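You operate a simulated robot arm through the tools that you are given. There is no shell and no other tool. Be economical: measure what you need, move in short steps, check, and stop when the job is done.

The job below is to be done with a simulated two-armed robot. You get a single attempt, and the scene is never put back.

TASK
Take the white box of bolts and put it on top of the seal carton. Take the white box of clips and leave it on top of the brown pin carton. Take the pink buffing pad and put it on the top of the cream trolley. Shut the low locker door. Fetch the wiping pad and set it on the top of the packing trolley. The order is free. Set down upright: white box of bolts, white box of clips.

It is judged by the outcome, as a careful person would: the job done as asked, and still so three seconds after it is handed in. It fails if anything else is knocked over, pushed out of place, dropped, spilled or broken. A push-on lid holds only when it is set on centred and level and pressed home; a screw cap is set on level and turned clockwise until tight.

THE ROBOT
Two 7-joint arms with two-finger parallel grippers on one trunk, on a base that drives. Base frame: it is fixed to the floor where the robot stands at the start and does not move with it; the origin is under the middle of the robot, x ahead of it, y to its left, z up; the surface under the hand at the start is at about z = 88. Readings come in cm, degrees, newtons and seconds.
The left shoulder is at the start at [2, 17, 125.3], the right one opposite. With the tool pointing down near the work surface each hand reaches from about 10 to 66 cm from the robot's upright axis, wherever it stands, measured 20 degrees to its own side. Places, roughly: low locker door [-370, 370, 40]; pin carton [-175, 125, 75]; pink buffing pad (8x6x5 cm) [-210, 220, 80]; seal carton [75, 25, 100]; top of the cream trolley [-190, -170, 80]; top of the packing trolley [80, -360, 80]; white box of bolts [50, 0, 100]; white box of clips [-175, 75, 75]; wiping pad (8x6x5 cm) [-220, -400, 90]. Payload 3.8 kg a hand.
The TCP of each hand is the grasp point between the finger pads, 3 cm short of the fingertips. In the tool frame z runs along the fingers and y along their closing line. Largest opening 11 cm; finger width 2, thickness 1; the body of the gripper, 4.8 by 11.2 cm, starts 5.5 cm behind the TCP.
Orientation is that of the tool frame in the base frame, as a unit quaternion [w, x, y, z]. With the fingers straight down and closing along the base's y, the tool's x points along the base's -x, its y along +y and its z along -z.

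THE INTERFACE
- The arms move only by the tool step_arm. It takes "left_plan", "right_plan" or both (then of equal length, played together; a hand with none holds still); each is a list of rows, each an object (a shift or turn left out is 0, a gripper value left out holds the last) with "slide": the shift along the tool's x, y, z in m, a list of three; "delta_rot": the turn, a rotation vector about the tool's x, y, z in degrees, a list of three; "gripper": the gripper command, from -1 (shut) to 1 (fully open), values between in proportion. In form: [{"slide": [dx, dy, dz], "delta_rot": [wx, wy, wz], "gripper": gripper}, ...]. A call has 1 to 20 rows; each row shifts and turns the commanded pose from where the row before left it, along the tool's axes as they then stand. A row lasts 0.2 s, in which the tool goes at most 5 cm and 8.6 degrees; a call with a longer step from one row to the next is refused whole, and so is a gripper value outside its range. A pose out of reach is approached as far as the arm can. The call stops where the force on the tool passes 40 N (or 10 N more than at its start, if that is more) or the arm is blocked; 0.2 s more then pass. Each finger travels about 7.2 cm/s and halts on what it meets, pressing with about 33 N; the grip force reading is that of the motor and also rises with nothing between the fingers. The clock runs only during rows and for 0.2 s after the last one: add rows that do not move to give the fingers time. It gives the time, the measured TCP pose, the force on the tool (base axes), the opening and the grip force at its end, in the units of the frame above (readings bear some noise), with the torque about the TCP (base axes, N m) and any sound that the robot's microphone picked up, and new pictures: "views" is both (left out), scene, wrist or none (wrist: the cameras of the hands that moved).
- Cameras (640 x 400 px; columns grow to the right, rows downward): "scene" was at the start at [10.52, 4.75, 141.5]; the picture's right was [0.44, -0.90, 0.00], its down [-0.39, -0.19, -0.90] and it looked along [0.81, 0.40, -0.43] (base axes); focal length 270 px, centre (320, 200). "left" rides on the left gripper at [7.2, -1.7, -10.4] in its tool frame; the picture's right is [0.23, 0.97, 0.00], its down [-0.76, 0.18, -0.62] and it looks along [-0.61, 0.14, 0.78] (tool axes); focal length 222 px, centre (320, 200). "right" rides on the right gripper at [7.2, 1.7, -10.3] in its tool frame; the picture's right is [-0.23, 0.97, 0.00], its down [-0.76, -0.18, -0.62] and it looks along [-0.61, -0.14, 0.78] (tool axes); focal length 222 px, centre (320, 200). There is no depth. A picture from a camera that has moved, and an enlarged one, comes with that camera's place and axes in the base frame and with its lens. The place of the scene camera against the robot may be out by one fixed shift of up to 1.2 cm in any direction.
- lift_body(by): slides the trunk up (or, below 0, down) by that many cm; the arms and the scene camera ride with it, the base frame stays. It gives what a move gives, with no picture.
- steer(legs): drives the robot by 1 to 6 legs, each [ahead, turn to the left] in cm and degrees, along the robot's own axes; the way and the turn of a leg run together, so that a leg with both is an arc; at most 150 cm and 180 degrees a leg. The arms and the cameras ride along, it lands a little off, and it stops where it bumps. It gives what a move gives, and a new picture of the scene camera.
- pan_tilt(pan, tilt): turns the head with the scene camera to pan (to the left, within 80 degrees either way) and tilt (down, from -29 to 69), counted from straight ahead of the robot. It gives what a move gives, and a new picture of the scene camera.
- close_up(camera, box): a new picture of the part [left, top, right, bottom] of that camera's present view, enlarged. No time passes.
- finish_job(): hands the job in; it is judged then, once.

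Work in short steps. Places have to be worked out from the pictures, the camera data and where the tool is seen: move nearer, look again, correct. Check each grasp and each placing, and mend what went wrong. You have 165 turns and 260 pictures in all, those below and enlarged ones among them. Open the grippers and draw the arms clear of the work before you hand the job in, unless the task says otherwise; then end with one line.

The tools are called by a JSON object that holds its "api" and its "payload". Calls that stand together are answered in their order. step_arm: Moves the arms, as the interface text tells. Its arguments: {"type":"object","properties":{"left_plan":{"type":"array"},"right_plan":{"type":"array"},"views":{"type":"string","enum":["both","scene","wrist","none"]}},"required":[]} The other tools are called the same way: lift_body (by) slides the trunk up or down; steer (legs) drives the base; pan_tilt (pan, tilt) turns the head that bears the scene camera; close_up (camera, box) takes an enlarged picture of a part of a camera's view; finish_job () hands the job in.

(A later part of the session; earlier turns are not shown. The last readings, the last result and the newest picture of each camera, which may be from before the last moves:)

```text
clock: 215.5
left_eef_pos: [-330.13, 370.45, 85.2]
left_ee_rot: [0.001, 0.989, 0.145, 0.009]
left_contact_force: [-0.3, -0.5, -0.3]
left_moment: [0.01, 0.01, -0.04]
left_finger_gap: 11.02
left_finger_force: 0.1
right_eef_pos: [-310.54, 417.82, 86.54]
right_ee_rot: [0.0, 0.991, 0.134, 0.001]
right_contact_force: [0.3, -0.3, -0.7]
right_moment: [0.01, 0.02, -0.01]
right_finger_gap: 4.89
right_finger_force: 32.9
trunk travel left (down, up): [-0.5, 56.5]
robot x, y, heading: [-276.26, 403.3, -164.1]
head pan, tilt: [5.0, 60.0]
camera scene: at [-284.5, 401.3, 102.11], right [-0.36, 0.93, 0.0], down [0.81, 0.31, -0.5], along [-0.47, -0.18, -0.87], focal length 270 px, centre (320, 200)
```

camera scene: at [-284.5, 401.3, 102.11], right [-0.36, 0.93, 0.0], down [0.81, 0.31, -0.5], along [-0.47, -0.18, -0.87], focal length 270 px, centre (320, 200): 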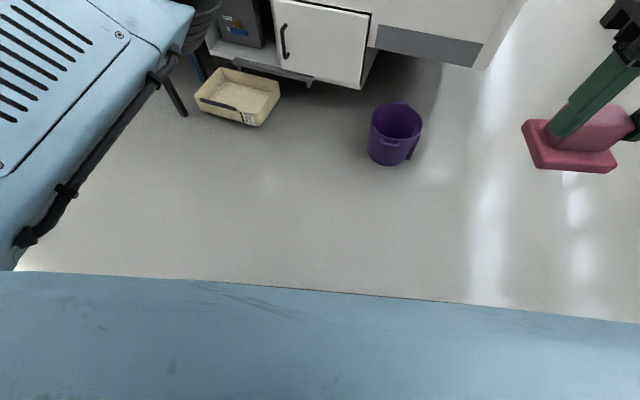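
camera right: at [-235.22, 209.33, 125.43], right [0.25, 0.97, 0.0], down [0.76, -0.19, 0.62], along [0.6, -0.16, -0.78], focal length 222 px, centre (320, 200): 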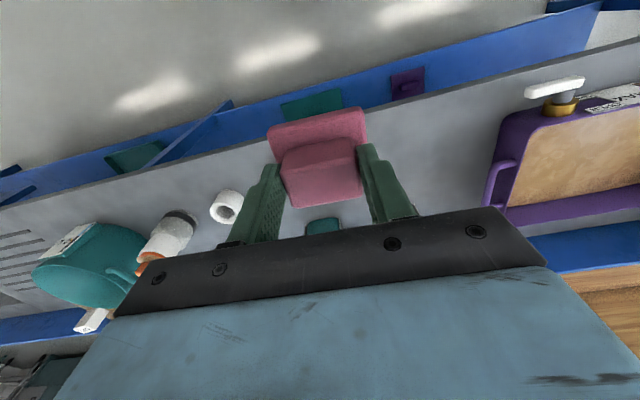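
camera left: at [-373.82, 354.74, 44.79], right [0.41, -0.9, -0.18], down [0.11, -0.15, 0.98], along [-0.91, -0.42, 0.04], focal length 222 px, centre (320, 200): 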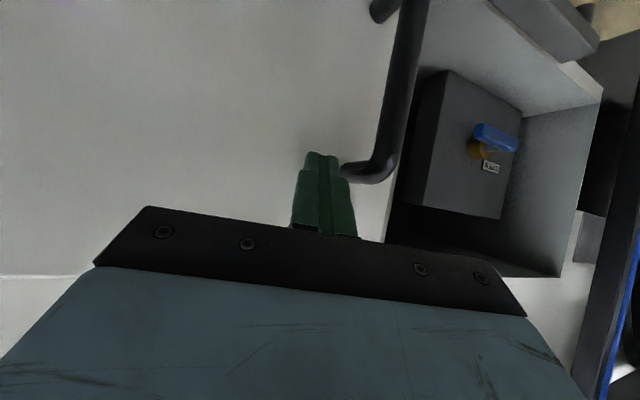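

The door is shut. I'll tuck the left hand, raise the trunk, and head back down the aisle toward the cream trolley.

{"api": "step_arm", "payload": {"left_plan": [{"slide": [0.045, 0, 0]}, {"slide": [0.045, 0, 0]}, {"slide": [0.045, 0, 0]}, {"slide": [0.045, 0, 0]}, {"slide": [0.02, 0, 0]}, {}], "views": "none"}}

{"api": "lift_body", "payload": {"by": 40}}

{"api": "steer", "payload": {"legs": [[0, 76], [130, 0]]}}

{"api": "pan_tilt", "payload": {"pan": 0, "tilt": 20}}

```text
clock: 216.9
left_eef_pos: [-328.23, 369.21, 86.63]
left_ee_rot: [0.002, 0.989, 0.145, 0.009]
left_contact_force: [0.2, -0.5, -0.4]
left_moment: [0.0, -0.01, 0.0]
left_finger_gap: 11.02
left_finger_force: 0.2
left hand out of reach, approached as far as the arm can: row 1, 2, 3, 4, 5
right_eef_pos: [-310.49, 417.9, 86.52]
right_ee_rot: [0.0, 0.991, 0.134, 0.001]
right_contact_force: [-0.5, 0.8, -0.4]
right_moment: [0.01, 0.0, 0.01]
right_finger_gap: 4.88
right_finger_force: 33.2
trunk travel left (down, up): [-0.5, 56.5]
robot x, y, heading: [-276.65, 403.46, -163.9]
head pan, tilt: [5.0, 60.0]
```

```text
clock: 220.7
left_eef_pos: [-328.31, 369.15, 126.62]
left_ee_rot: [0.001, 0.989, 0.145, 0.009]
left_contact_force: [-0.1, 0.0, 0.2]
left_moment: [-0.01, -0.01, 0.02]
left_finger_gap: 11.0
left_finger_force: 0.0
right_eef_pos: [-310.46, 417.8, 126.54]
right_ee_rot: [0.0, 0.991, 0.134, 0.002]
right_contact_force: [-0.2, -0.3, -0.2]
right_moment: [-0.01, -0.03, 0.0]
right_finger_gap: 4.88
right_finger_force: 33.2
trunk travel left (down, up): [-40.5, 16.5]
robot x, y, heading: [-276.19, 403.55, -164.1]
head pan, tilt: [5.0, 60.0]
```

```text
clock: 230.6
left_eef_pos: [-249.83, 213.31, 126.58]
left_ee_rot: [-0.005, 0.688, 0.725, 0.007]
left_contact_force: [-0.1, -0.1, 1.0]
left_moment: [0.02, 0.03, -0.05]
left_finger_gap: 11.01
left_finger_force: 0.0
right_eef_pos: [-293.04, 241.91, 126.49]
right_ee_rot: [0.0, 0.696, 0.718, 0.001]
right_contact_force: [0.4, -0.7, -0.5]
right_moment: [0.05, 0.01, 0.0]
right_finger_gap: 4.89
right_finger_force: 33.8
trunk travel left (down, up): [-40.5, 16.5]
robot x, y, heading: [-270.96, 271.63, -87.8]
head pan, tilt: [5.0, 60.0]
camera scene: at [-270.09, 263.71, 142.11], right [-0.99, -0.13, 0.0], down [-0.11, 0.86, -0.5], along [0.06, -0.5, -0.87], focal length 270 px, centre (320, 200)
```

scene: 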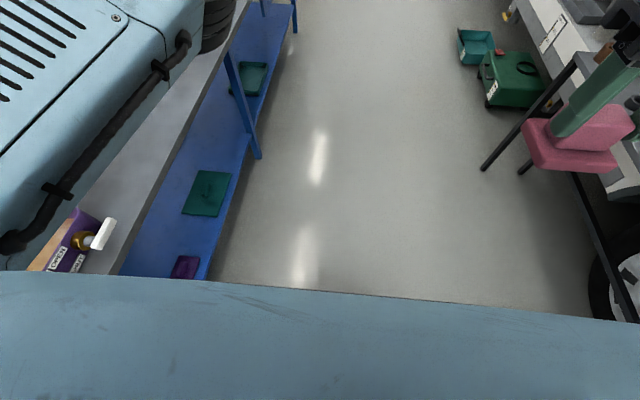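

```text
clock: 231.7
left_eef_pos: [-249.82, 213.3, 126.52]
left_ee_rot: [-0.004, 0.688, 0.726, 0.008]
left_contact_force: [-0.5, -0.1, 0.2]
left_moment: [0.02, 0.01, -0.01]
left_finger_gap: 10.98
left_finger_force: 0.0
right_eef_pos: [-293.05, 241.97, 126.51]
right_ee_rot: [-0.001, 0.695, 0.719, 0.0]
right_contact_force: [-0.4, -0.1, -1.8]
right_moment: [0.06, 0.02, 0.01]
right_finger_gap: 4.9
right_finger_force: 32.6
trunk travel left (down, up): [-40.5, 16.5]
robot x, y, heading: [-271.41, 271.72, -87.4]
head pan, tilt: [0.0, 20.0]
camera scene: at [-270.56, 261.02, 147.92], right [-1.0, -0.04, 0.0], down [-0.01, 0.34, -0.94], along [0.04, -0.94, -0.34], focal length 270 px, centre (320, 200)
```

scene: 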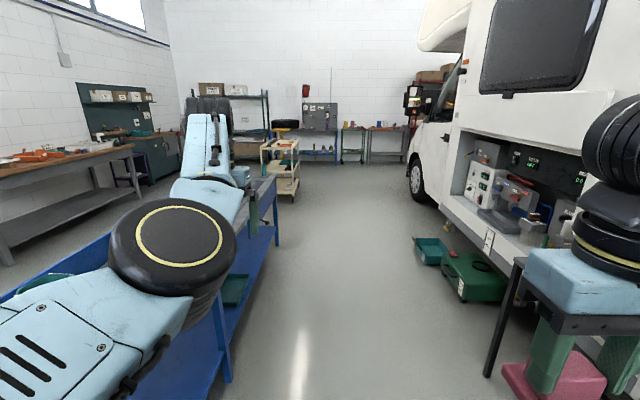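

The left arm is in an awkward branch and didn't retract. I'll tilt it back as it was, pull it in, then straighten it near the neutral pose.

{"api": "step_arm", "payload": {"left_plan": [{"delta_rot": [0, -8, 0]}, {"delta_rot": [0, -8, 0]}, {"delta_rot": [0, -8, 0]}, {"delta_rot": [0, -8, 0]}, {"delta_rot": [0, -8, 0]}, {"delta_rot": [0, -8, 0]}, {"delta_rot": [0, -8, 0]}, {}], "views": "scene"}}

```text
clock: 233.5
left_eef_pos: [-249.19, 212.17, 126.8]
left_ee_rot: [0.341, 0.608, 0.644, -0.315]
left_contact_force: [-0.3, 0.6, -0.2]
left_moment: [-0.02, 0.0, 0.01]
left_finger_gap: 11.0
left_finger_force: 0.1
left hand out of reach, approached as far as the arm can: row 1
right_eef_pos: [-293.19, 241.96, 126.67]
right_ee_rot: [-0.001, 0.695, 0.719, 0.0]
right_contact_force: [0.0, -0.9, -1.0]
right_moment: [0.02, 0.0, 0.02]
right_finger_gap: 4.91
right_finger_force: 33.1
trunk travel left (down, up): [-40.5, 16.5]
robot x, y, heading: [-271.29, 271.6, -87.7]
head pan, tilt: [0.0, 20.0]
camera scene: at [-270.59, 261.01, 147.92], right [-1.0, -0.04, 0.0], down [-0.01, 0.34, -0.94], along [0.04, -0.94, -0.34], focal length 270 px, centre (320, 200)
```

scene: 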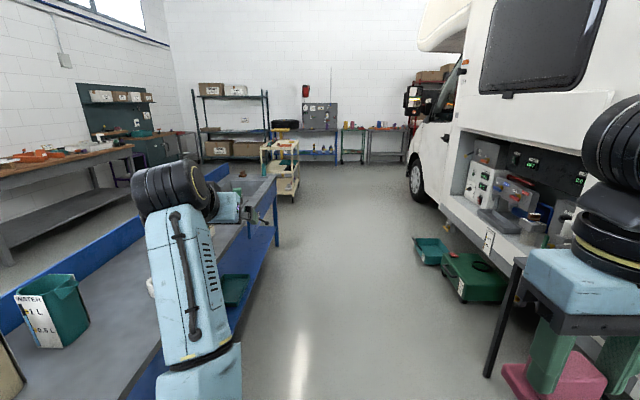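

That worked. Now I'll pull it back horizontally about 18 cm and straighten it.

{"api": "step_arm", "payload": {"left_plan": [{"slide": [0.0224, 0, -0.033]}, {"slide": [0.0224, 0, -0.033]}, {"slide": [0.0224, 0, -0.033]}, {"slide": [0.0224, 0, -0.033]}, {"delta_rot": [0, 8, 0]}, {"delta_rot": [0, 8, 0]}, {"delta_rot": [0, 8, 0]}, {"delta_rot": [0, 8, 0]}, {"delta_rot": [0, 8, 0]}, {"delta_rot": [0, 8, 0]}, {"delta_rot": [0, 8, 0]}, {}], "views": "scene"}}

```text
clock: 236.1
left_eef_pos: [-248.74, 214.42, 115.39]
left_ee_rot: [-0.005, 0.687, 0.727, 0.008]
left_contact_force: [-0.3, 0.0, 0.2]
left_moment: [-0.01, 0.0, 0.0]
left_finger_gap: 11.01
left_finger_force: 0.1
left hand out of reach, approached as far as the arm can: row 4, 5, 6, 7, 8, 9, 10
right_eef_pos: [-293.02, 242.01, 126.63]
right_ee_rot: [-0.001, 0.695, 0.719, 0.001]
right_contact_force: [0.7, 0.1, -0.8]
right_moment: [-0.01, -0.05, -0.03]
right_finger_gap: 4.89
right_finger_force: 32.7
trunk travel left (down, up): [-40.5, 16.5]
robot x, y, heading: [-271.46, 271.51, -87.4]
head pan, tilt: [0.0, 20.0]
camera scene: at [-270.55, 261.05, 147.92], right [-1.0, -0.04, 0.0], down [-0.01, 0.34, -0.94], along [0.04, -0.94, -0.34], focal length 270 px, centre (320, 200)
```

scene: 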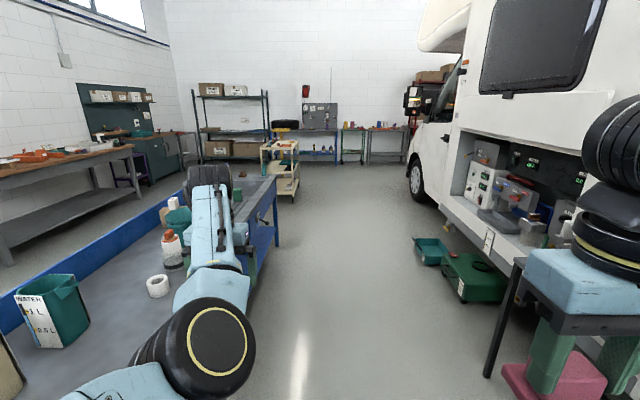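

It's straight now, with the elbow nearer. I'll try retracting with the tool down.

{"api": "step_arm", "payload": {"left_plan": [{"slide": [0.03, 0.01, 0]}, {"slide": [0.03, 0.01, 0]}, {"slide": [0.03, 0.01, 0]}, {"slide": [0.03, 0.01, 0]}, {"slide": [0.03, 0.01, 0]}, {"slide": [0.03, 0.01, 0]}, {}], "views": "scene"}}

```text
clock: 237.7
left_eef_pos: [-237.2, 222.3, 112.36]
left_ee_rot: [-0.004, 0.688, 0.726, 0.008]
left_contact_force: [-0.4, 0.5, 0.9]
left_moment: [-0.04, -0.03, 0.0]
left_finger_gap: 10.99
left_finger_force: 0.0
left hand out of reach, approached as far as the arm can: row 1, 2, 3, 4, 5, 6
right_eef_pos: [-293.18, 241.97, 126.52]
right_ee_rot: [-0.001, 0.695, 0.719, 0.0]
right_contact_force: [-0.5, 0.0, 0.0]
right_moment: [0.01, -0.05, 0.01]
right_finger_gap: 4.91
right_finger_force: 32.3
trunk travel left (down, up): [-40.5, 16.5]
robot x, y, heading: [-271.12, 271.65, -87.7]
head pan, tilt: [0.0, 20.0]
camera scene: at [-270.59, 261.0, 147.92], right [-1.0, -0.04, 0.0], down [-0.01, 0.34, -0.94], along [0.04, -0.94, -0.34], focal length 270 px, centre (320, 200)
```

scene: 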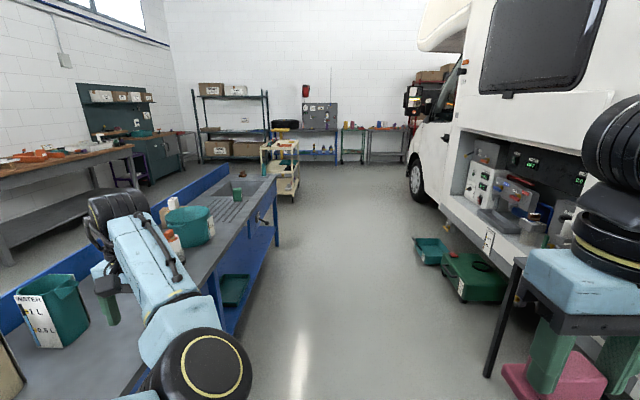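

The left arm's elbow has dropped into a poor posture. I'll raise the trunk for clearance and try to recover by moving the hand up and outward.

{"api": "lift_body", "payload": {"by": 16}}

{"api": "step_arm", "payload": {"left_plan": [{"slide": [-0.02, 0.02, -0.03]}, {"slide": [-0.02, 0.02, -0.03]}, {"slide": [-0.0, 0.02, -0.03]}, {"slide": [0, 0.02, -0.03]}, {"slide": [0, 0.02, -0.03]}, {}], "views": "scene"}}

```text
clock: 239.5
left_eef_pos: [-237.31, 222.23, 128.52]
left_ee_rot: [-0.005, 0.688, 0.726, 0.008]
left_contact_force: [-0.1, -0.1, -0.5]
left_moment: [-0.03, -0.01, 0.01]
left_finger_gap: 10.98
left_finger_force: 0.0
right_eef_pos: [-293.02, 241.86, 142.55]
right_ee_rot: [-0.001, 0.696, 0.718, 0.0]
right_contact_force: [0.8, -0.5, -0.8]
right_moment: [0.02, -0.01, 0.01]
right_finger_gap: 4.91
right_finger_force: 32.7
trunk travel left (down, up): [-56.5, 0.5]
robot x, y, heading: [-271.33, 271.55, -87.5]
head pan, tilt: [0.0, 20.0]
```

```text
clock: 240.9
left_eef_pos: [-227.23, 218.35, 143.36]
left_ee_rot: [-0.004, 0.688, 0.726, 0.008]
left_contact_force: [0.1, 0.5, -0.1]
left_moment: [0.01, -0.03, -0.01]
left_finger_gap: 11.02
left_finger_force: 0.1
right_eef_pos: [-293.1, 241.88, 142.51]
right_ee_rot: [0.0, 0.695, 0.719, 0.001]
right_contact_force: [-0.2, 0.7, -0.7]
right_moment: [0.02, -0.04, 0.01]
right_finger_gap: 4.9
right_finger_force: 32.9
trunk travel left (down, up): [-56.5, 0.5]
robot x, y, heading: [-271.06, 271.95, -87.6]
head pan, tilt: [0.0, 20.0]
camera scene: at [-270.62, 260.99, 163.92], right [-1.0, -0.04, 0.0], down [-0.01, 0.34, -0.94], along [0.04, -0.94, -0.34], focal length 270 px, centre (320, 200)
```

scene: 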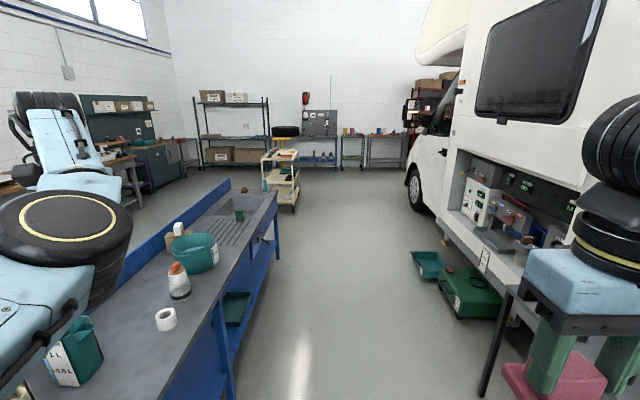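

It reached that. Now I'll try retracting from here.

{"api": "step_arm", "payload": {"left_plan": [{"slide": [0.03, 0.0, 0]}, {"slide": [0.03, 0.0, 0]}, {"slide": [0.03, 0.0, 0]}, {"slide": [0.03, -0.01, 0]}, {"slide": [0.03, -0.02, 0]}, {"slide": [0.03, -0.02, 0]}, {}], "views": "scene"}}

```text
clock: 242.5
left_eef_pos: [-229.88, 235.24, 143.75]
left_ee_rot: [-0.005, 0.688, 0.726, 0.008]
left_contact_force: [0.0, 0.3, 0.7]
left_moment: [0.01, -0.04, 0.0]
left_finger_gap: 10.98
left_finger_force: 0.2
left hand out of reach, approached as far as the arm can: row 5, 6
right_eef_pos: [-293.15, 241.92, 142.52]
right_ee_rot: [0.0, 0.695, 0.719, 0.001]
right_contact_force: [0.7, 0.6, -0.3]
right_moment: [0.0, 0.03, 0.03]
right_finger_gap: 4.91
right_finger_force: 33.4
trunk travel left (down, up): [-56.5, 0.5]
robot x, y, heading: [-271.24, 271.81, -87.7]
head pan, tilt: [0.0, 20.0]
camera scene: at [-270.63, 261.01, 163.92], right [-1.0, -0.04, 0.0], down [-0.01, 0.34, -0.94], along [0.04, -0.94, -0.34], focal length 270 px, centre (320, 200)
```

scene: 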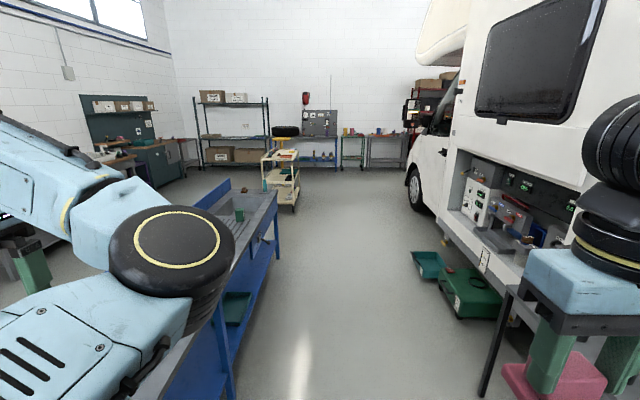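

The elbow sits inward, but the left arm isn't needed further and is clear at z≈143. I'll drive down the aisle and look at the cream trolley.

{"api": "steer", "payload": {"legs": [[0, -2.5], [150, 0], [150, 0]]}}

{"api": "pan_tilt", "payload": {"pan": 25, "tilt": 25}}

```text
clock: 257.3
left_eef_pos: [-236.58, -65.96, 143.89]
left_ee_rot: [-0.004, 0.712, 0.702, 0.008]
left_contact_force: [0.0, 0.4, 0.1]
left_moment: [0.0, 0.01, -0.01]
left_finger_gap: 11.01
left_finger_force: 0.0
right_eef_pos: [-299.08, -54.76, 142.5]
right_ee_rot: [-0.001, 0.719, 0.695, 0.001]
right_contact_force: [0.5, 0.6, -1.1]
right_moment: [0.02, -0.02, -0.05]
right_finger_gap: 4.89
right_finger_force: 33.0
trunk travel left (down, up): [-56.5, 0.5]
robot x, y, heading: [-275.3, -26.41, -91.9]
head pan, tilt: [0.0, 20.0]
camera scene: at [-275.35, -37.36, 163.92], right [-1.0, 0.03, 0.0], down [0.01, 0.34, -0.94], along [-0.03, -0.94, -0.34], focal length 270 px, centre (320, 200)
```

scene: 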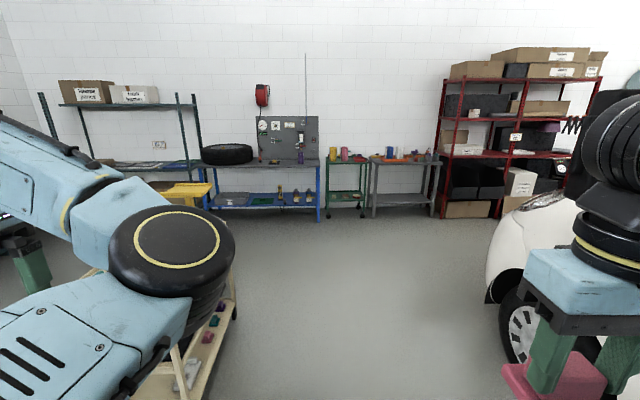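

```text
clock: 258.2
left_eef_pos: [-236.59, -65.91, 143.91]
left_ee_rot: [-0.005, 0.713, 0.701, 0.008]
left_contact_force: [-0.5, -0.3, -0.7]
left_moment: [0.02, 0.0, -0.02]
left_finger_gap: 10.98
left_finger_force: 0.0
right_eef_pos: [-299.01, -54.93, 142.59]
right_ee_rot: [-0.001, 0.72, 0.694, 0.001]
right_contact_force: [-0.2, -0.2, -0.5]
right_moment: [-0.02, 0.01, -0.02]
right_finger_gap: 4.88
right_finger_force: 32.9
trunk travel left (down, up): [-56.5, 0.5]
robot x, y, heading: [-275.03, -26.53, -91.2]
head pan, tilt: [25.0, 25.0]
camera scene: at [-271.44, -36.5, 163.12], right [-0.92, -0.4, 0.0], down [-0.17, 0.39, -0.91], along [0.36, -0.83, -0.42], focal length 270 px, centre (320, 200)
```

scene: 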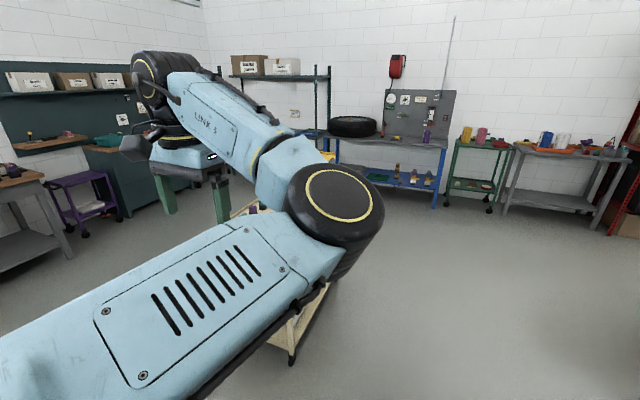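

The left arm blocks the view. I'll turn left so the trolley comes to my right side, and look.

{"api": "steer", "payload": {"legs": [[0, 55]]}}

{"api": "pan_tilt", "payload": {"pan": -30, "tilt": 30}}

```text
clock: 261.1
left_eef_pos: [-220.67, -18.29, 143.82]
left_ee_rot: [-0.008, 0.314, 0.949, 0.005]
left_contact_force: [-0.2, -0.3, -0.6]
left_moment: [0.02, -0.04, 0.0]
left_finger_gap: 11.0
left_finger_force: 0.1
right_eef_pos: [-266.32, -62.56, 142.54]
right_ee_rot: [-0.001, 0.324, 0.946, 0.0]
right_contact_force: [0.3, -0.2, -0.8]
right_moment: [-0.02, 0.02, -0.03]
right_finger_gap: 4.89
right_finger_force: 33.3
trunk travel left (down, up): [-56.5, 0.5]
robot x, y, heading: [-275.27, -26.86, -37.2]
head pan, tilt: [25.0, 25.0]
camera scene: at [-264.35, -29.2, 163.11], right [-0.21, -0.98, 0.0], down [-0.41, 0.09, -0.91], along [0.89, -0.19, -0.42], focal length 270 px, centre (320, 200)
```

scene: 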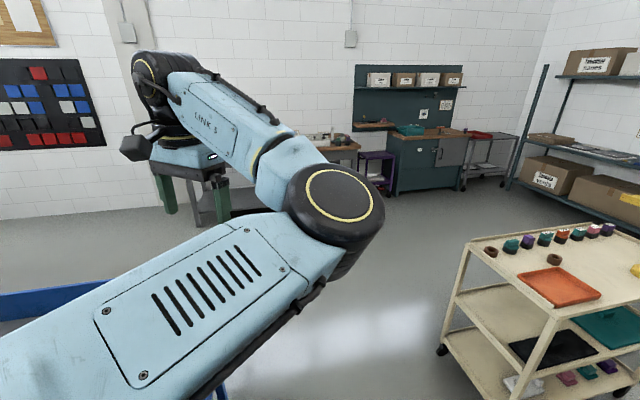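

```text
clock: 262.3
left_eef_pos: [-220.7, -18.3, 143.77]
left_ee_rot: [-0.007, 0.314, 0.949, 0.006]
left_contact_force: [-1.0, -0.1, 0.2]
left_moment: [-0.04, 0.01, -0.03]
left_finger_gap: 11.0
left_finger_force: 0.1
right_eef_pos: [-266.24, -62.45, 142.46]
right_ee_rot: [0.0, 0.324, 0.946, 0.001]
right_contact_force: [-0.6, 0.5, -0.2]
right_moment: [0.0, 0.01, 0.02]
right_finger_gap: 4.9
right_finger_force: 33.0
trunk travel left (down, up): [-56.5, 0.5]
robot x, y, heading: [-275.03, -26.75, -37.2]
head pan, tilt: [-30.0, 30.0]
camera scene: at [-269.86, -35.57, 162.32], right [-0.92, -0.39, 0.0], down [-0.19, 0.46, -0.87], along [0.33, -0.8, -0.5], focal length 270 px, centre (320, 200)
```

scene: 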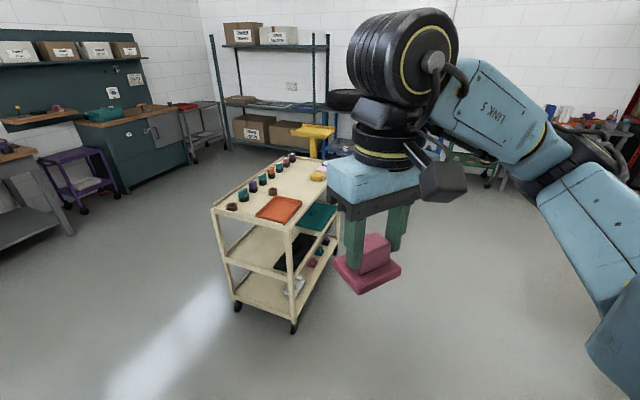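

I'll zoom in on the trolley top to find a clear spot.

{"api": "close_up", "payload": {"camera": "scene", "box": [200, 140, 350, 260]}}

```text
3.33 times, centred on (275, 200) of scene
camera zoom: at [-269.86, -35.57, 162.32], right [-0.92, -0.39, 0.0], down [-0.19, 0.46, -0.87], along [0.33, -0.8, -0.5], focal length 899 px, centre (470, 200)
```

zoom: 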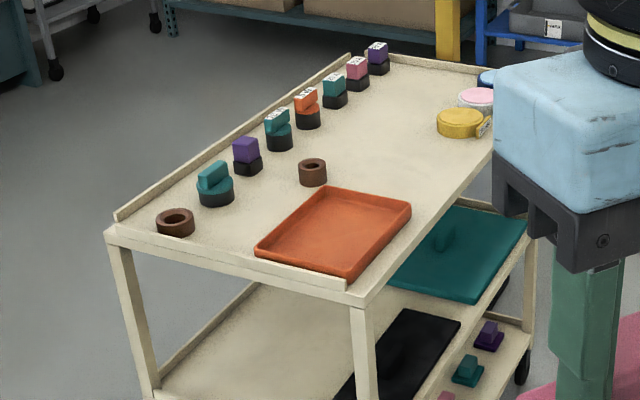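

A free patch at about [−196, −176] lies between the orange tray and the yellow tape. I'll approach from the trolley's west side, facing +x.

{"api": "steer", "payload": {"legs": [[0, -53], [133, 0], [0, 90]]}}

{"api": "pan_tilt", "payload": {"pan": -10, "tilt": 40}}

```text
clock: 275.1
left_eef_pos: [-236.48, -118.85, 143.9]
left_ee_rot: [-0.009, -0.007, 1.0, 0.002]
left_contact_force: [0.4, 0.4, -0.8]
left_moment: [0.0, 0.03, 0.0]
left_finger_gap: 11.01
left_finger_force: 0.0
right_eef_pos: [-245.63, -181.7, 142.59]
right_ee_rot: [-0.001, 0.005, 1.0, 0.001]
right_contact_force: [-0.1, 0.0, -0.3]
right_moment: [0.01, -0.02, 0.05]
right_finger_gap: 4.86
right_finger_force: 33.4
trunk travel left (down, up): [-56.5, 0.5]
robot x, y, heading: [-274.71, -158.37, -0.1]
head pan, tilt: [-30.0, 30.0]
camera scene: at [-264.52, -162.44, 162.32], right [-0.5, -0.87, 0.0], down [-0.43, 0.25, -0.87], along [0.75, -0.43, -0.5], focal length 270 px, centre (320, 200)
```

scene: 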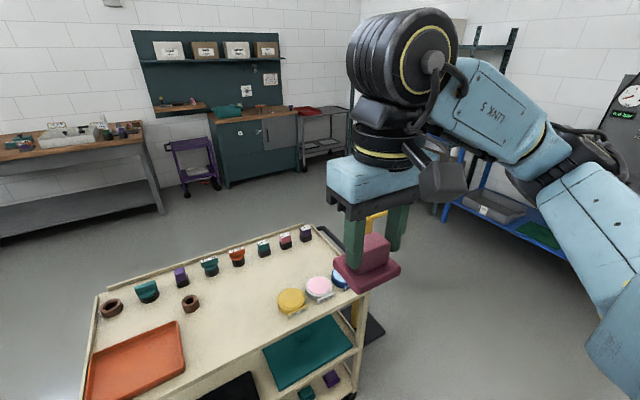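

```text
clock: 275.9
left_eef_pos: [-236.4, -118.86, 143.85]
left_ee_rot: [-0.009, -0.007, 1.0, 0.002]
left_contact_force: [-0.7, 0.5, -0.9]
left_moment: [0.01, -0.02, -0.01]
left_finger_gap: 10.99
left_finger_force: 0.1
right_eef_pos: [-245.71, -181.64, 142.42]
right_ee_rot: [-0.001, 0.004, 1.0, -0.001]
right_contact_force: [0.5, -0.4, -0.6]
right_moment: [-0.01, 0.0, 0.01]
right_finger_gap: 4.91
right_finger_force: 32.9
trunk travel left (down, up): [-56.5, 0.5]
robot x, y, heading: [-274.46, -158.32, 0.2]
head pan, tilt: [-10.0, 40.0]
camera scene: at [-263.98, -159.41, 160.79], right [-0.17, -0.98, 0.0], down [-0.63, 0.11, -0.77], along [0.75, -0.13, -0.64], focal length 270 px, centre (320, 200)
```

scene: 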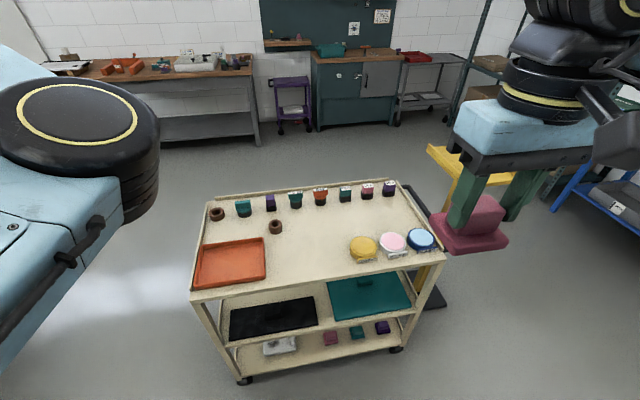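

The clear spot is about [−197, −168]. I'll lower the trunk 20 cm and drive 25 cm closer.

{"api": "lift_body", "payload": {"by": -20}}

{"api": "steer", "payload": {"legs": [[26, 0]]}}

{"api": "step_arm", "payload": {"right_plan": [{"slide": [-0.045, 0.01, 0]}, {"slide": [-0.045, 0.02, 0]}, {"slide": [-0.045, 0.02, 0]}, {"slide": [-0.045, 0.02, 0.0]}, {"slide": [-0.03, 0.03, 0.0]}, {"slide": [0, 0.02, 0.04]}, {"slide": [0, 0, 0.045]}, {}], "views": "both"}}

```text
clock: 278.1
left_eef_pos: [-236.47, -118.76, 123.82]
left_ee_rot: [-0.01, -0.007, 1.0, 0.003]
left_contact_force: [0.4, 0.2, 0.0]
left_moment: [-0.02, -0.01, 0.0]
left_finger_gap: 10.98
left_finger_force: 0.0
right_eef_pos: [-245.78, -181.66, 122.52]
right_ee_rot: [-0.001, 0.004, 1.0, -0.001]
right_contact_force: [-0.6, -0.7, -0.2]
right_moment: [-0.04, 0.0, 0.0]
right_finger_gap: 4.9
right_finger_force: 32.8
trunk travel left (down, up): [-36.5, 20.5]
robot x, y, heading: [-274.76, -158.76, -0.1]
head pan, tilt: [-10.0, 40.0]
```

```text
clock: 280.0
left_eef_pos: [-210.4, -118.52, 123.95]
left_ee_rot: [-0.009, -0.01, 1.0, 0.003]
left_contact_force: [-0.1, 0.3, 0.5]
left_moment: [0.03, 0.02, 0.0]
left_finger_gap: 11.01
left_finger_force: 0.0
right_eef_pos: [-219.3, -181.5, 122.56]
right_ee_rot: [-0.001, 0.002, 1.0, 0.0]
right_contact_force: [-0.4, 0.4, 0.3]
right_moment: [0.02, 0.03, 0.03]
right_finger_gap: 4.89
right_finger_force: 32.5
trunk travel left (down, up): [-36.5, 20.5]
robot x, y, heading: [-248.25, -158.71, 0.2]
head pan, tilt: [-10.0, 40.0]
camera scene: at [-237.68, -159.31, 140.78], right [-0.17, -0.99, 0.0], down [-0.63, 0.11, -0.77], along [0.75, -0.13, -0.64], focal length 270 px, centre (320, 200)
```

scene: 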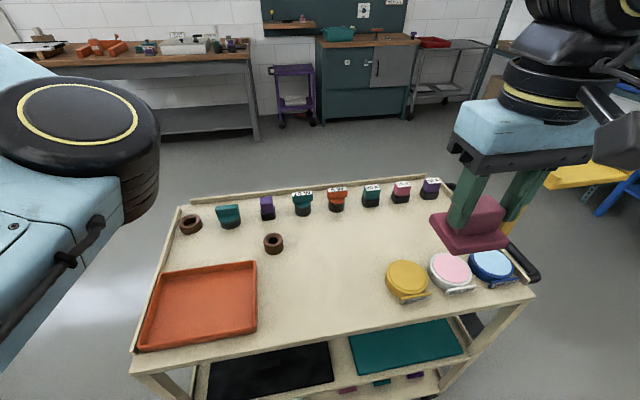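

```text
clock: 281.8
left_eef_pos: [-210.46, -118.62, 123.86]
left_ee_rot: [-0.009, -0.01, 1.0, 0.002]
left_contact_force: [1.0, -0.1, 0.3]
left_moment: [0.01, -0.02, 0.02]
left_finger_gap: 11.03
left_finger_force: 0.1
right_eef_pos: [-198.51, -169.36, 113.79]
right_ee_rot: [0.0, 0.002, 1.0, -0.001]
right_contact_force: [-0.2, -0.5, -1.1]
right_moment: [-0.01, -0.03, 0.01]
right_finger_gap: 4.88
right_finger_force: 33.2
trunk travel left (down, up): [-36.5, 20.5]
robot x, y, heading: [-248.44, -158.64, 0.1]
head pan, tilt: [-10.0, 40.0]
camera scene: at [-237.78, -159.29, 140.79], right [-0.17, -0.99, 0.0], down [-0.63, 0.11, -0.77], along [0.76, -0.13, -0.64], focal length 270 px, centre (320, 200)
camera right: at [-205.56, -167.72, 124.16], right [0.23, 0.97, 0.0], down [0.76, -0.18, 0.62], along [0.61, -0.14, -0.78], focal length 222 px, centre (320, 200)
```

scene: 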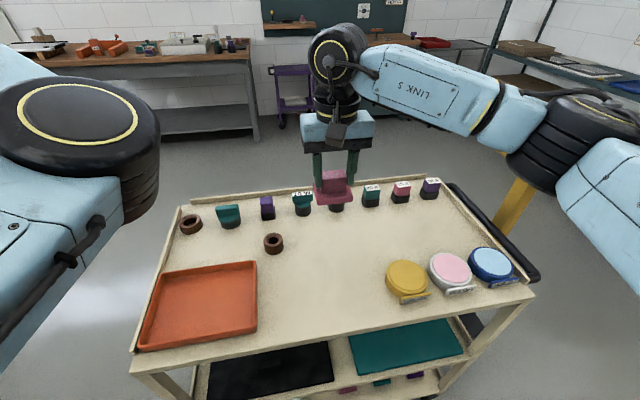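
right: 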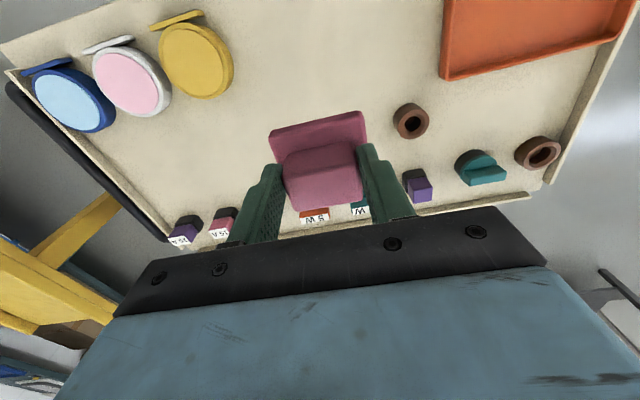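

The drop point projects onto bare trolley surface. I'll lower, quickly at first and then in small steps until contact.

{"api": "step_arm", "payload": {"right_plan": [{"slide": [0, 0, 0.04]}, {"slide": [0, 0, 0.04]}, {"slide": [0, 0, 0.04]}, {"slide": [0, 0, 0.03]}, {"slide": [0, 0, 0.03]}, {}], "views": "both"}}

```text
clock: 283.2
left_eef_pos: [-210.44, -118.7, 123.96]
left_ee_rot: [-0.009, -0.009, 1.0, 0.002]
left_contact_force: [-0.2, 0.1, -0.2]
left_moment: [0.02, -0.01, -0.05]
left_finger_gap: 10.99
left_finger_force: 0.0
right_eef_pos: [-198.18, -169.48, 95.89]
right_ee_rot: [0.0, 0.002, 1.0, 0.0]
right_contact_force: [-0.3, 0.4, -0.5]
right_moment: [-0.01, 0.04, 0.01]
right_finger_gap: 4.91
right_finger_force: 33.2
trunk travel left (down, up): [-36.5, 20.5]
robot x, y, heading: [-248.19, -158.68, 0.1]
head pan, tilt: [-10.0, 40.0]
camera scene: at [-237.77, -159.3, 140.79], right [-0.17, -0.99, 0.0], down [-0.63, 0.11, -0.77], along [0.76, -0.13, -0.64], focal length 270 px, centre (320, 200)
camera right: at [-205.43, -167.86, 106.39], right [0.23, 0.97, 0.0], down [0.76, -0.18, 0.62], along [0.61, -0.14, -0.78], focal length 222 px, centre (320, 200)
```

scene: 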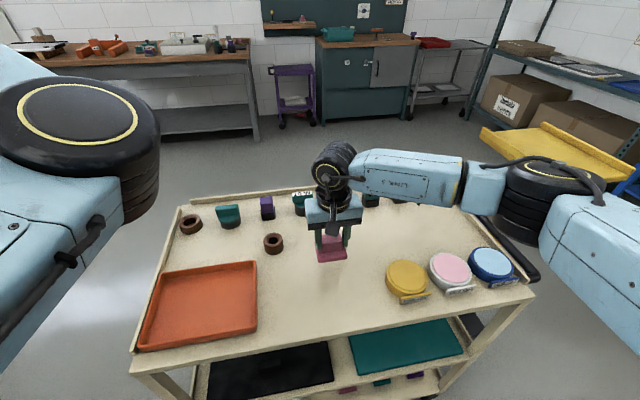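
right: 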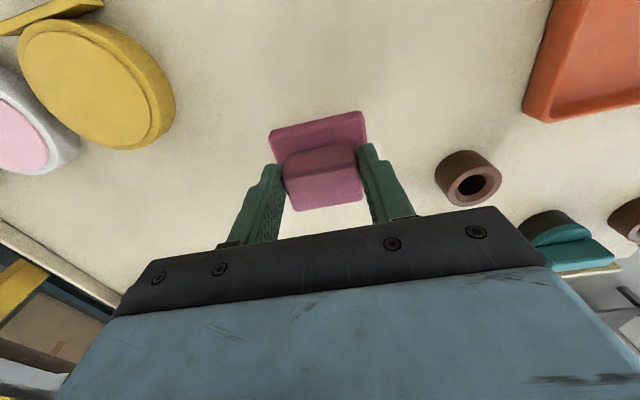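

All clear. I'll continue in 1 cm steps until contact.

{"api": "step_arm", "payload": {"right_plan": [{"slide": [0, 0, 0.015]}, {"slide": [0, 0, 0.015]}, {"slide": [0, 0, 0.01]}, {"slide": [0, 0, 0.008]}, {"slide": [0, 0, 0.007]}, {"slide": [0, 0, 0.007]}, {"slide": [0, 0, 0.007]}, {"slide": [0, 0, 0.007]}, {"slide": [0, 0, 0.007]}], "views": "both"}}

```text
clock: 284.5
left_eef_pos: [-210.45, -118.69, 123.79]
left_ee_rot: [-0.009, -0.008, 1.0, 0.004]
left_contact_force: [1.1, -0.3, -0.5]
left_moment: [0.0, 0.0, 0.0]
left_finger_gap: 11.0
left_finger_force: 0.1
right_eef_pos: [-197.99, -169.62, 91.24]
right_ee_rot: [0.005, 0.002, 1.0, 0.002]
right_contact_force: [-8.2, -1.9, 18.6]
right_moment: [-0.33, 0.27, -0.1]
right_finger_gap: 4.9
right_finger_force: 32.6
trunk travel left (down, up): [-36.5, 20.5]
robot x, y, heading: [-248.32, -158.56, 0.2]
head pan, tilt: [-10.0, 40.0]
stopped in row 6 (right hand): the force on the tool passed its limit at 46 N (the readings are from after the stop); the commanded pose is now the measured one
camera scene: at [-237.83, -159.31, 140.79], right [-0.17, -0.99, 0.0], down [-0.63, 0.11, -0.77], along [0.75, -0.13, -0.64], focal length 270 px, centre (320, 200)
camera right: at [-205.27, -167.85, 101.52], right [0.23, 0.97, 0.01], down [0.76, -0.18, 0.63], along [0.61, -0.14, -0.78], focal length 222 px, centre (320, 200)
```

scene: 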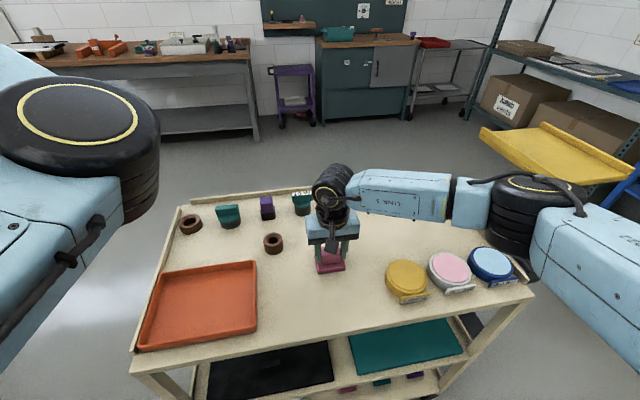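
right: 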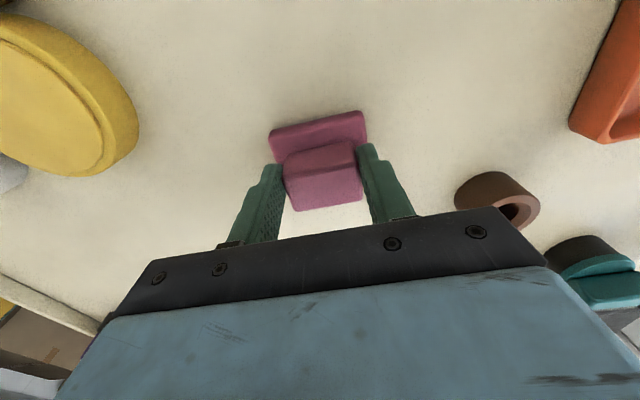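

The pad is in contact with the trolley top. I'll ease up, open slightly, and lift away.

{"api": "step_arm", "payload": {"right_plan": [{"slide": [0, 0, -0.002]}, {"gripper": 0.1}, {"gripper": 0.3}, {"gripper": 0.3}, {"slide": [0, 0, -0.03]}, {"slide": [0, 0, -0.045]}, {"slide": [0, 0, -0.045]}, {"slide": [0, 0, -0.045]}, {"slide": [0, 0, -0.045]}, {}], "views": "both"}}

```text
clock: 286.7
left_eef_pos: [-210.38, -118.66, 123.99]
left_ee_rot: [-0.009, -0.009, 1.0, 0.002]
left_contact_force: [-0.6, -0.1, 0.0]
left_moment: [-0.02, 0.0, 0.03]
left_finger_gap: 10.99
left_finger_force: 0.0
right_eef_pos: [-198.02, -169.57, 112.23]
right_ee_rot: [0.004, 0.002, 1.0, 0.002]
right_contact_force: [0.0, 0.8, 0.0]
right_moment: [-0.01, -0.02, -0.01]
right_finger_gap: 7.16
right_finger_force: 0.0
trunk travel left (down, up): [-36.5, 20.5]
robot x, y, heading: [-248.62, -158.6, 0.1]
head pan, tilt: [-10.0, 40.0]
camera scene: at [-237.75, -159.34, 140.78], right [-0.17, -0.99, 0.0], down [-0.63, 0.11, -0.77], along [0.75, -0.13, -0.64], focal length 270 px, centre (320, 200)
camera right: at [-205.31, -167.93, 122.56], right [0.23, 0.97, 0.0], down [0.76, -0.18, 0.63], along [0.61, -0.14, -0.78], focal length 222 px, centre (320, 200)
```

scene: 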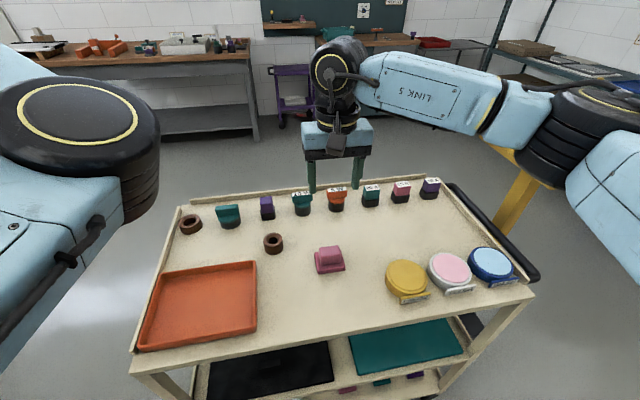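
right: 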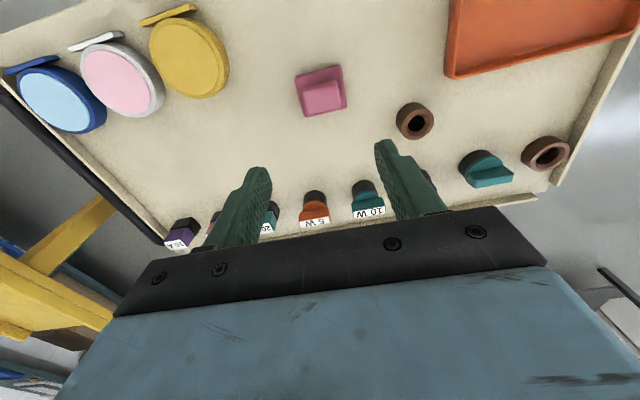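

The pink pad rests on the trolley top with nothing else disturbed. I'll retract, back off, and head south toward the wiping pad's bench.

{"api": "step_arm", "payload": {"right_plan": [{"slide": [0.0, 0, -0.045]}, {"slide": [0.03, -0.02, -0.02]}, {"slide": [0.03, -0.03, 0]}, {"slide": [0.03, -0.03, 0]}, {"slide": [0.03, -0.03, 0]}, {"slide": [0.03, -0.03, 0], "gripper": 1}, {"slide": [0.04, 0, 0]}, {}], "views": "none"}}

{"api": "steer", "payload": {"legs": [[-20, 0], [0, -90], [110, 0]]}}

{"api": "pan_tilt", "payload": {"pan": -5, "tilt": 25}}

```text
clock: 288.5
left_eef_pos: [-210.32, -118.62, 123.96]
left_ee_rot: [-0.009, -0.009, 1.0, 0.003]
left_contact_force: [0.0, -0.3, -1.0]
left_moment: [0.01, -0.01, -0.01]
left_finger_gap: 11.0
left_finger_force: 0.1
right_eef_pos: [-217.24, -183.44, 118.44]
right_ee_rot: [0.004, 0.002, 1.0, 0.001]
right_contact_force: [0.6, -1.1, -0.2]
right_moment: [0.03, 0.04, 0.02]
right_finger_gap: 11.02
right_finger_force: 0.1
trunk travel left (down, up): [-36.5, 20.5]
robot x, y, heading: [-248.32, -158.48, 0.2]
head pan, tilt: [-10.0, 40.0]
```

```text
clock: 299.1
left_eef_pos: [-229.69, -305.81, 123.78]
left_ee_rot: [-0.004, 0.703, 0.711, 0.008]
left_contact_force: [0.3, 0.0, -0.5]
left_moment: [0.05, 0.02, 0.02]
left_finger_gap: 11.0
left_finger_force: 0.0
right_eef_pos: [-294.46, -298.65, 118.35]
right_ee_rot: [0.003, 0.711, 0.703, -0.001]
right_contact_force: [0.7, 0.0, 0.2]
right_moment: [0.01, 0.03, 0.0]
right_finger_gap: 11.03
right_finger_force: 0.2
trunk travel left (down, up): [-36.5, 20.5]
robot x, y, heading: [-269.56, -268.03, -90.0]
head pan, tilt: [-10.0, 40.0]
camera scene: at [-270.66, -277.39, 140.78], right [-0.98, 0.18, 0.0], down [0.11, 0.63, -0.77], along [-0.13, -0.75, -0.64], focal length 270 px, centre (320, 200)
```

scene: 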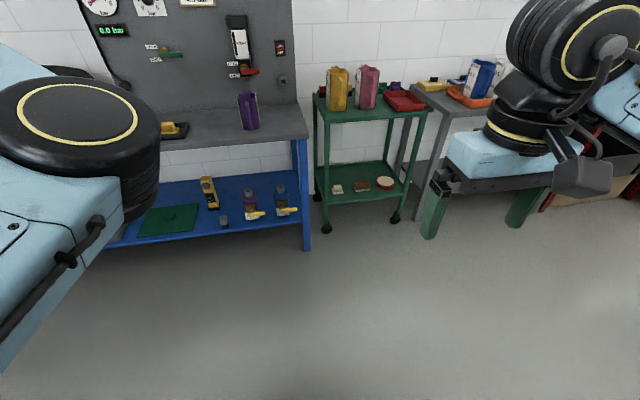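

```text
clock: 299.9
left_eef_pos: [-229.63, -305.75, 123.84]
left_ee_rot: [-0.004, 0.702, 0.712, 0.007]
left_contact_force: [-0.8, -0.4, 0.2]
left_moment: [0.0, 0.02, 0.0]
left_finger_gap: 10.99
left_finger_force: 0.1
right_eef_pos: [-294.3, -298.65, 118.32]
right_ee_rot: [0.003, 0.711, 0.704, -0.001]
right_contact_force: [0.5, -0.3, -1.0]
right_moment: [-0.02, -0.03, -0.03]
right_finger_gap: 11.01
right_finger_force: 0.0
trunk travel left (down, up): [-36.5, 20.5]
robot x, y, heading: [-269.54, -267.83, -90.2]
head pan, tilt: [-5.0, 25.0]
camera scene: at [-269.99, -278.16, 143.11], right [-1.0, 0.09, 0.0], down [0.04, 0.42, -0.91], along [-0.08, -0.9, -0.42], focal length 270 px, centre (320, 200)
```

scene: 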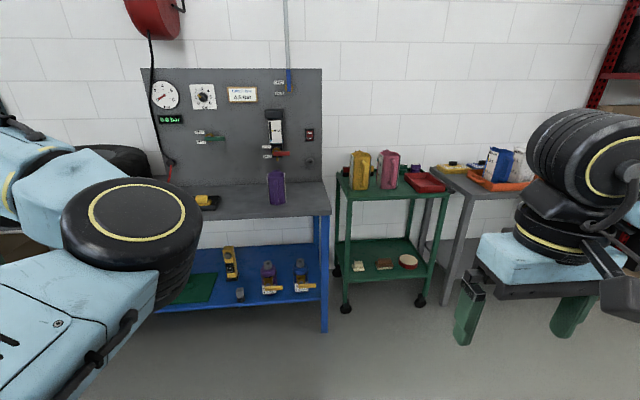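

A yellow-topped item at about [−227, −393] should be the wiping pad. I'll zoom in.

{"api": "close_up", "payload": {"camera": "scene", "box": [160, 160, 340, 260]}}

```text
3.56 times, centred on (250, 210) of scene
camera zoom: at [-269.99, -278.16, 143.11], right [-1.0, 0.09, 0.0], down [0.04, 0.42, -0.91], along [-0.08, -0.9, -0.42], focal length 959 px, centre (569, 164)
```

zoom: 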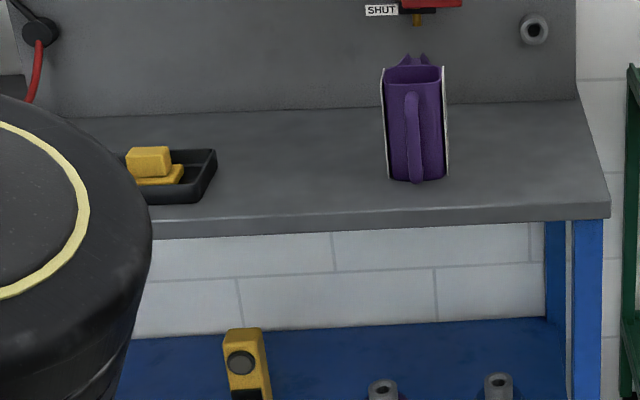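

The yellow pad sits in a small black tray at the back of the bench, partly hidden by my arm. I'll drive diagonally to about [−217, −330] and face the bench.

{"api": "steer", "payload": {"legs": [[0, 39], [80, 0], [0, -39]]}}

{"api": "pan_tilt", "payload": {"pan": -15, "tilt": 40}}

```text
clock: 307.9
left_eef_pos: [-178.99, -368.63, 123.79]
left_ee_rot: [-0.004, 0.705, 0.709, 0.007]
left_contact_force: [-0.4, -0.3, 0.6]
left_moment: [0.02, 0.0, -0.02]
left_finger_gap: 11.01
left_finger_force: 0.1
right_eef_pos: [-243.71, -361.06, 118.44]
right_ee_rot: [0.003, 0.713, 0.702, -0.001]
right_contact_force: [0.5, 0.0, -0.7]
right_moment: [-0.01, -0.03, 0.02]
right_finger_gap: 11.0
right_finger_force: 0.0
trunk travel left (down, up): [-36.5, 20.5]
robot x, y, heading: [-218.45, -330.04, -90.5]
head pan, tilt: [-5.0, 25.0]
camera scene: at [-219.25, -340.78, 143.12], right [-1.0, 0.09, 0.0], down [0.04, 0.42, -0.91], along [-0.09, -0.9, -0.42], focal length 270 px, centre (320, 200)
```

scene: 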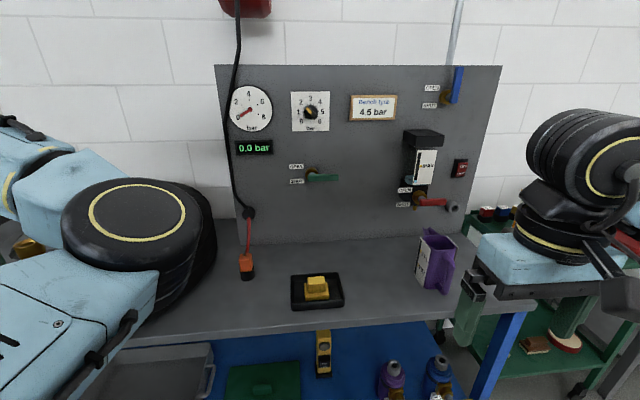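

```text
clock: 308.6
left_eef_pos: [-178.99, -368.66, 123.93]
left_ee_rot: [-0.004, 0.705, 0.709, 0.008]
left_contact_force: [0.2, -0.1, 0.8]
left_moment: [-0.03, -0.01, 0.01]
left_finger_gap: 10.98
left_finger_force: 0.2
right_eef_pos: [-243.64, -361.15, 118.39]
right_ee_rot: [0.004, 0.713, 0.701, -0.002]
right_contact_force: [0.8, 0.0, 0.6]
right_moment: [0.03, -0.02, 0.03]
right_finger_gap: 11.0
right_finger_force: 0.1
trunk travel left (down, up): [-36.5, 20.5]
robot x, y, heading: [-218.74, -330.4, -90.5]
head pan, tilt: [-15.0, 40.0]
camera scene: at [-220.6, -339.81, 140.79], right [-0.96, 0.27, 0.0], down [0.17, 0.62, -0.77], along [-0.2, -0.74, -0.64], focal length 270 px, centre (320, 200)
```

scene: 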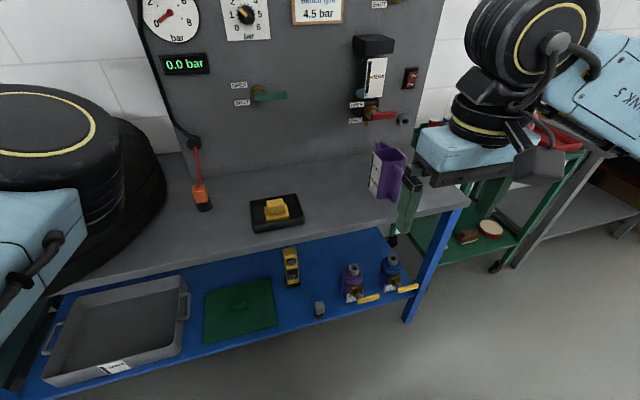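

The pad is at about [−223.7, −394]. I'll move 7 cm closer and bring the right hand above it.

{"api": "steer", "payload": {"legs": [[7, 0]]}}

{"api": "step_arm", "payload": {"right_plan": [{"slide": [0, 0.04, 0]}, {"slide": [0, 0.04, 0]}, {"slide": [-0.03, 0.035, 0]}, {"slide": [-0.03, 0.035, 0]}, {"slide": [-0.03, 0.035, 0]}, {"slide": [-0.04, 0.01, 0]}, {"slide": [-0.045, 0, 0]}, {"slide": [-0.045, 0, 0]}, {"slide": [-0.035, 0, 0.02]}, {}], "views": "both"}}

```text
clock: 309.7
left_eef_pos: [-179.08, -375.66, 123.82]
left_ee_rot: [-0.004, 0.705, 0.709, 0.009]
left_contact_force: [1.1, -0.6, -0.7]
left_moment: [0.03, -0.02, 0.02]
left_finger_gap: 10.98
left_finger_force: 0.0
right_eef_pos: [-243.71, -368.29, 118.43]
right_ee_rot: [0.003, 0.712, 0.702, -0.001]
right_contact_force: [-0.1, -0.1, -1.7]
right_moment: [0.01, -0.01, -0.01]
right_finger_gap: 10.98
right_finger_force: 0.1
trunk travel left (down, up): [-36.5, 20.5]
robot x, y, heading: [-218.4, -336.9, -90.2]
head pan, tilt: [-15.0, 40.0]
camera scene: at [-220.64, -346.85, 140.77], right [-0.96, 0.26, 0.0], down [0.17, 0.62, -0.77], along [-0.2, -0.74, -0.64], focal length 270 px, centre (320, 200)
```

scene: 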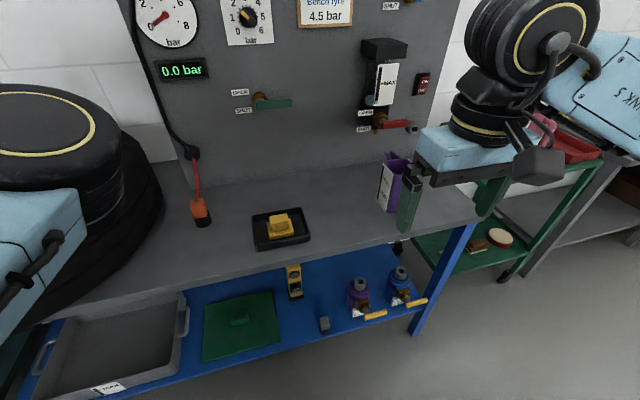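

```text
clock: 311.9
left_eef_pos: [-179.08, -375.44, 123.82]
left_ee_rot: [-0.004, 0.705, 0.71, 0.008]
left_contact_force: [0.2, -1.5, -0.5]
left_moment: [-0.01, 0.01, 0.0]
left_finger_gap: 11.0
left_finger_force: 0.1
right_eef_pos: [-224.46, -393.9, 116.65]
right_ee_rot: [0.004, 0.711, 0.703, -0.002]
right_contact_force: [-0.1, 0.3, 0.1]
right_moment: [0.01, 0.0, 0.01]
right_finger_gap: 11.01
right_finger_force: 0.1
trunk travel left (down, up): [-36.5, 20.5]
robot x, y, heading: [-218.6, -337.15, -90.5]
head pan, tilt: [-15.0, 40.0]
camera scene: at [-220.67, -346.66, 140.79], right [-0.96, 0.26, 0.0], down [0.17, 0.62, -0.77], along [-0.2, -0.74, -0.64], focal length 270 px, centre (320, 200)
camera right: at [-222.68, -386.54, 126.89], right [0.97, -0.24, 0.0], down [-0.19, -0.75, 0.63], along [-0.15, -0.61, -0.78], focal length 222 px, centre (320, 200)
```

scene: 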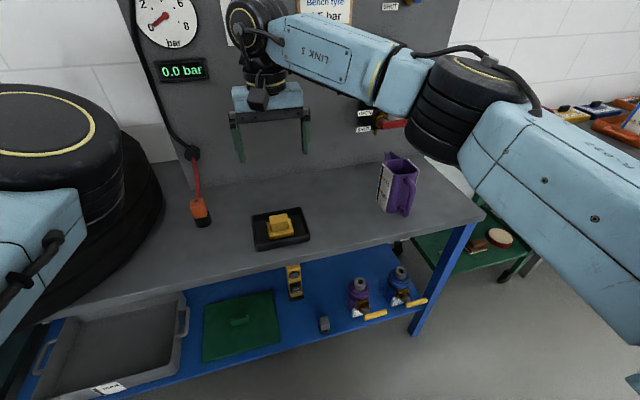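
right: 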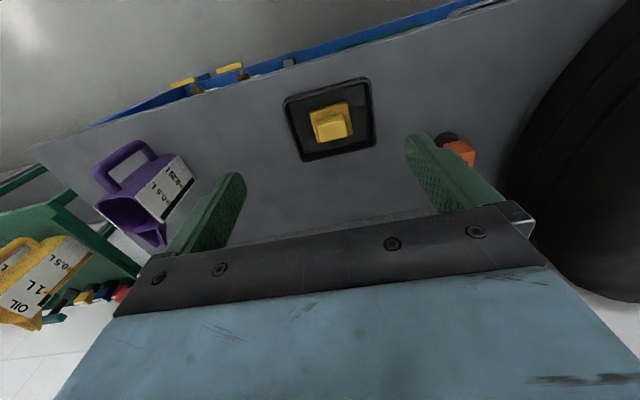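

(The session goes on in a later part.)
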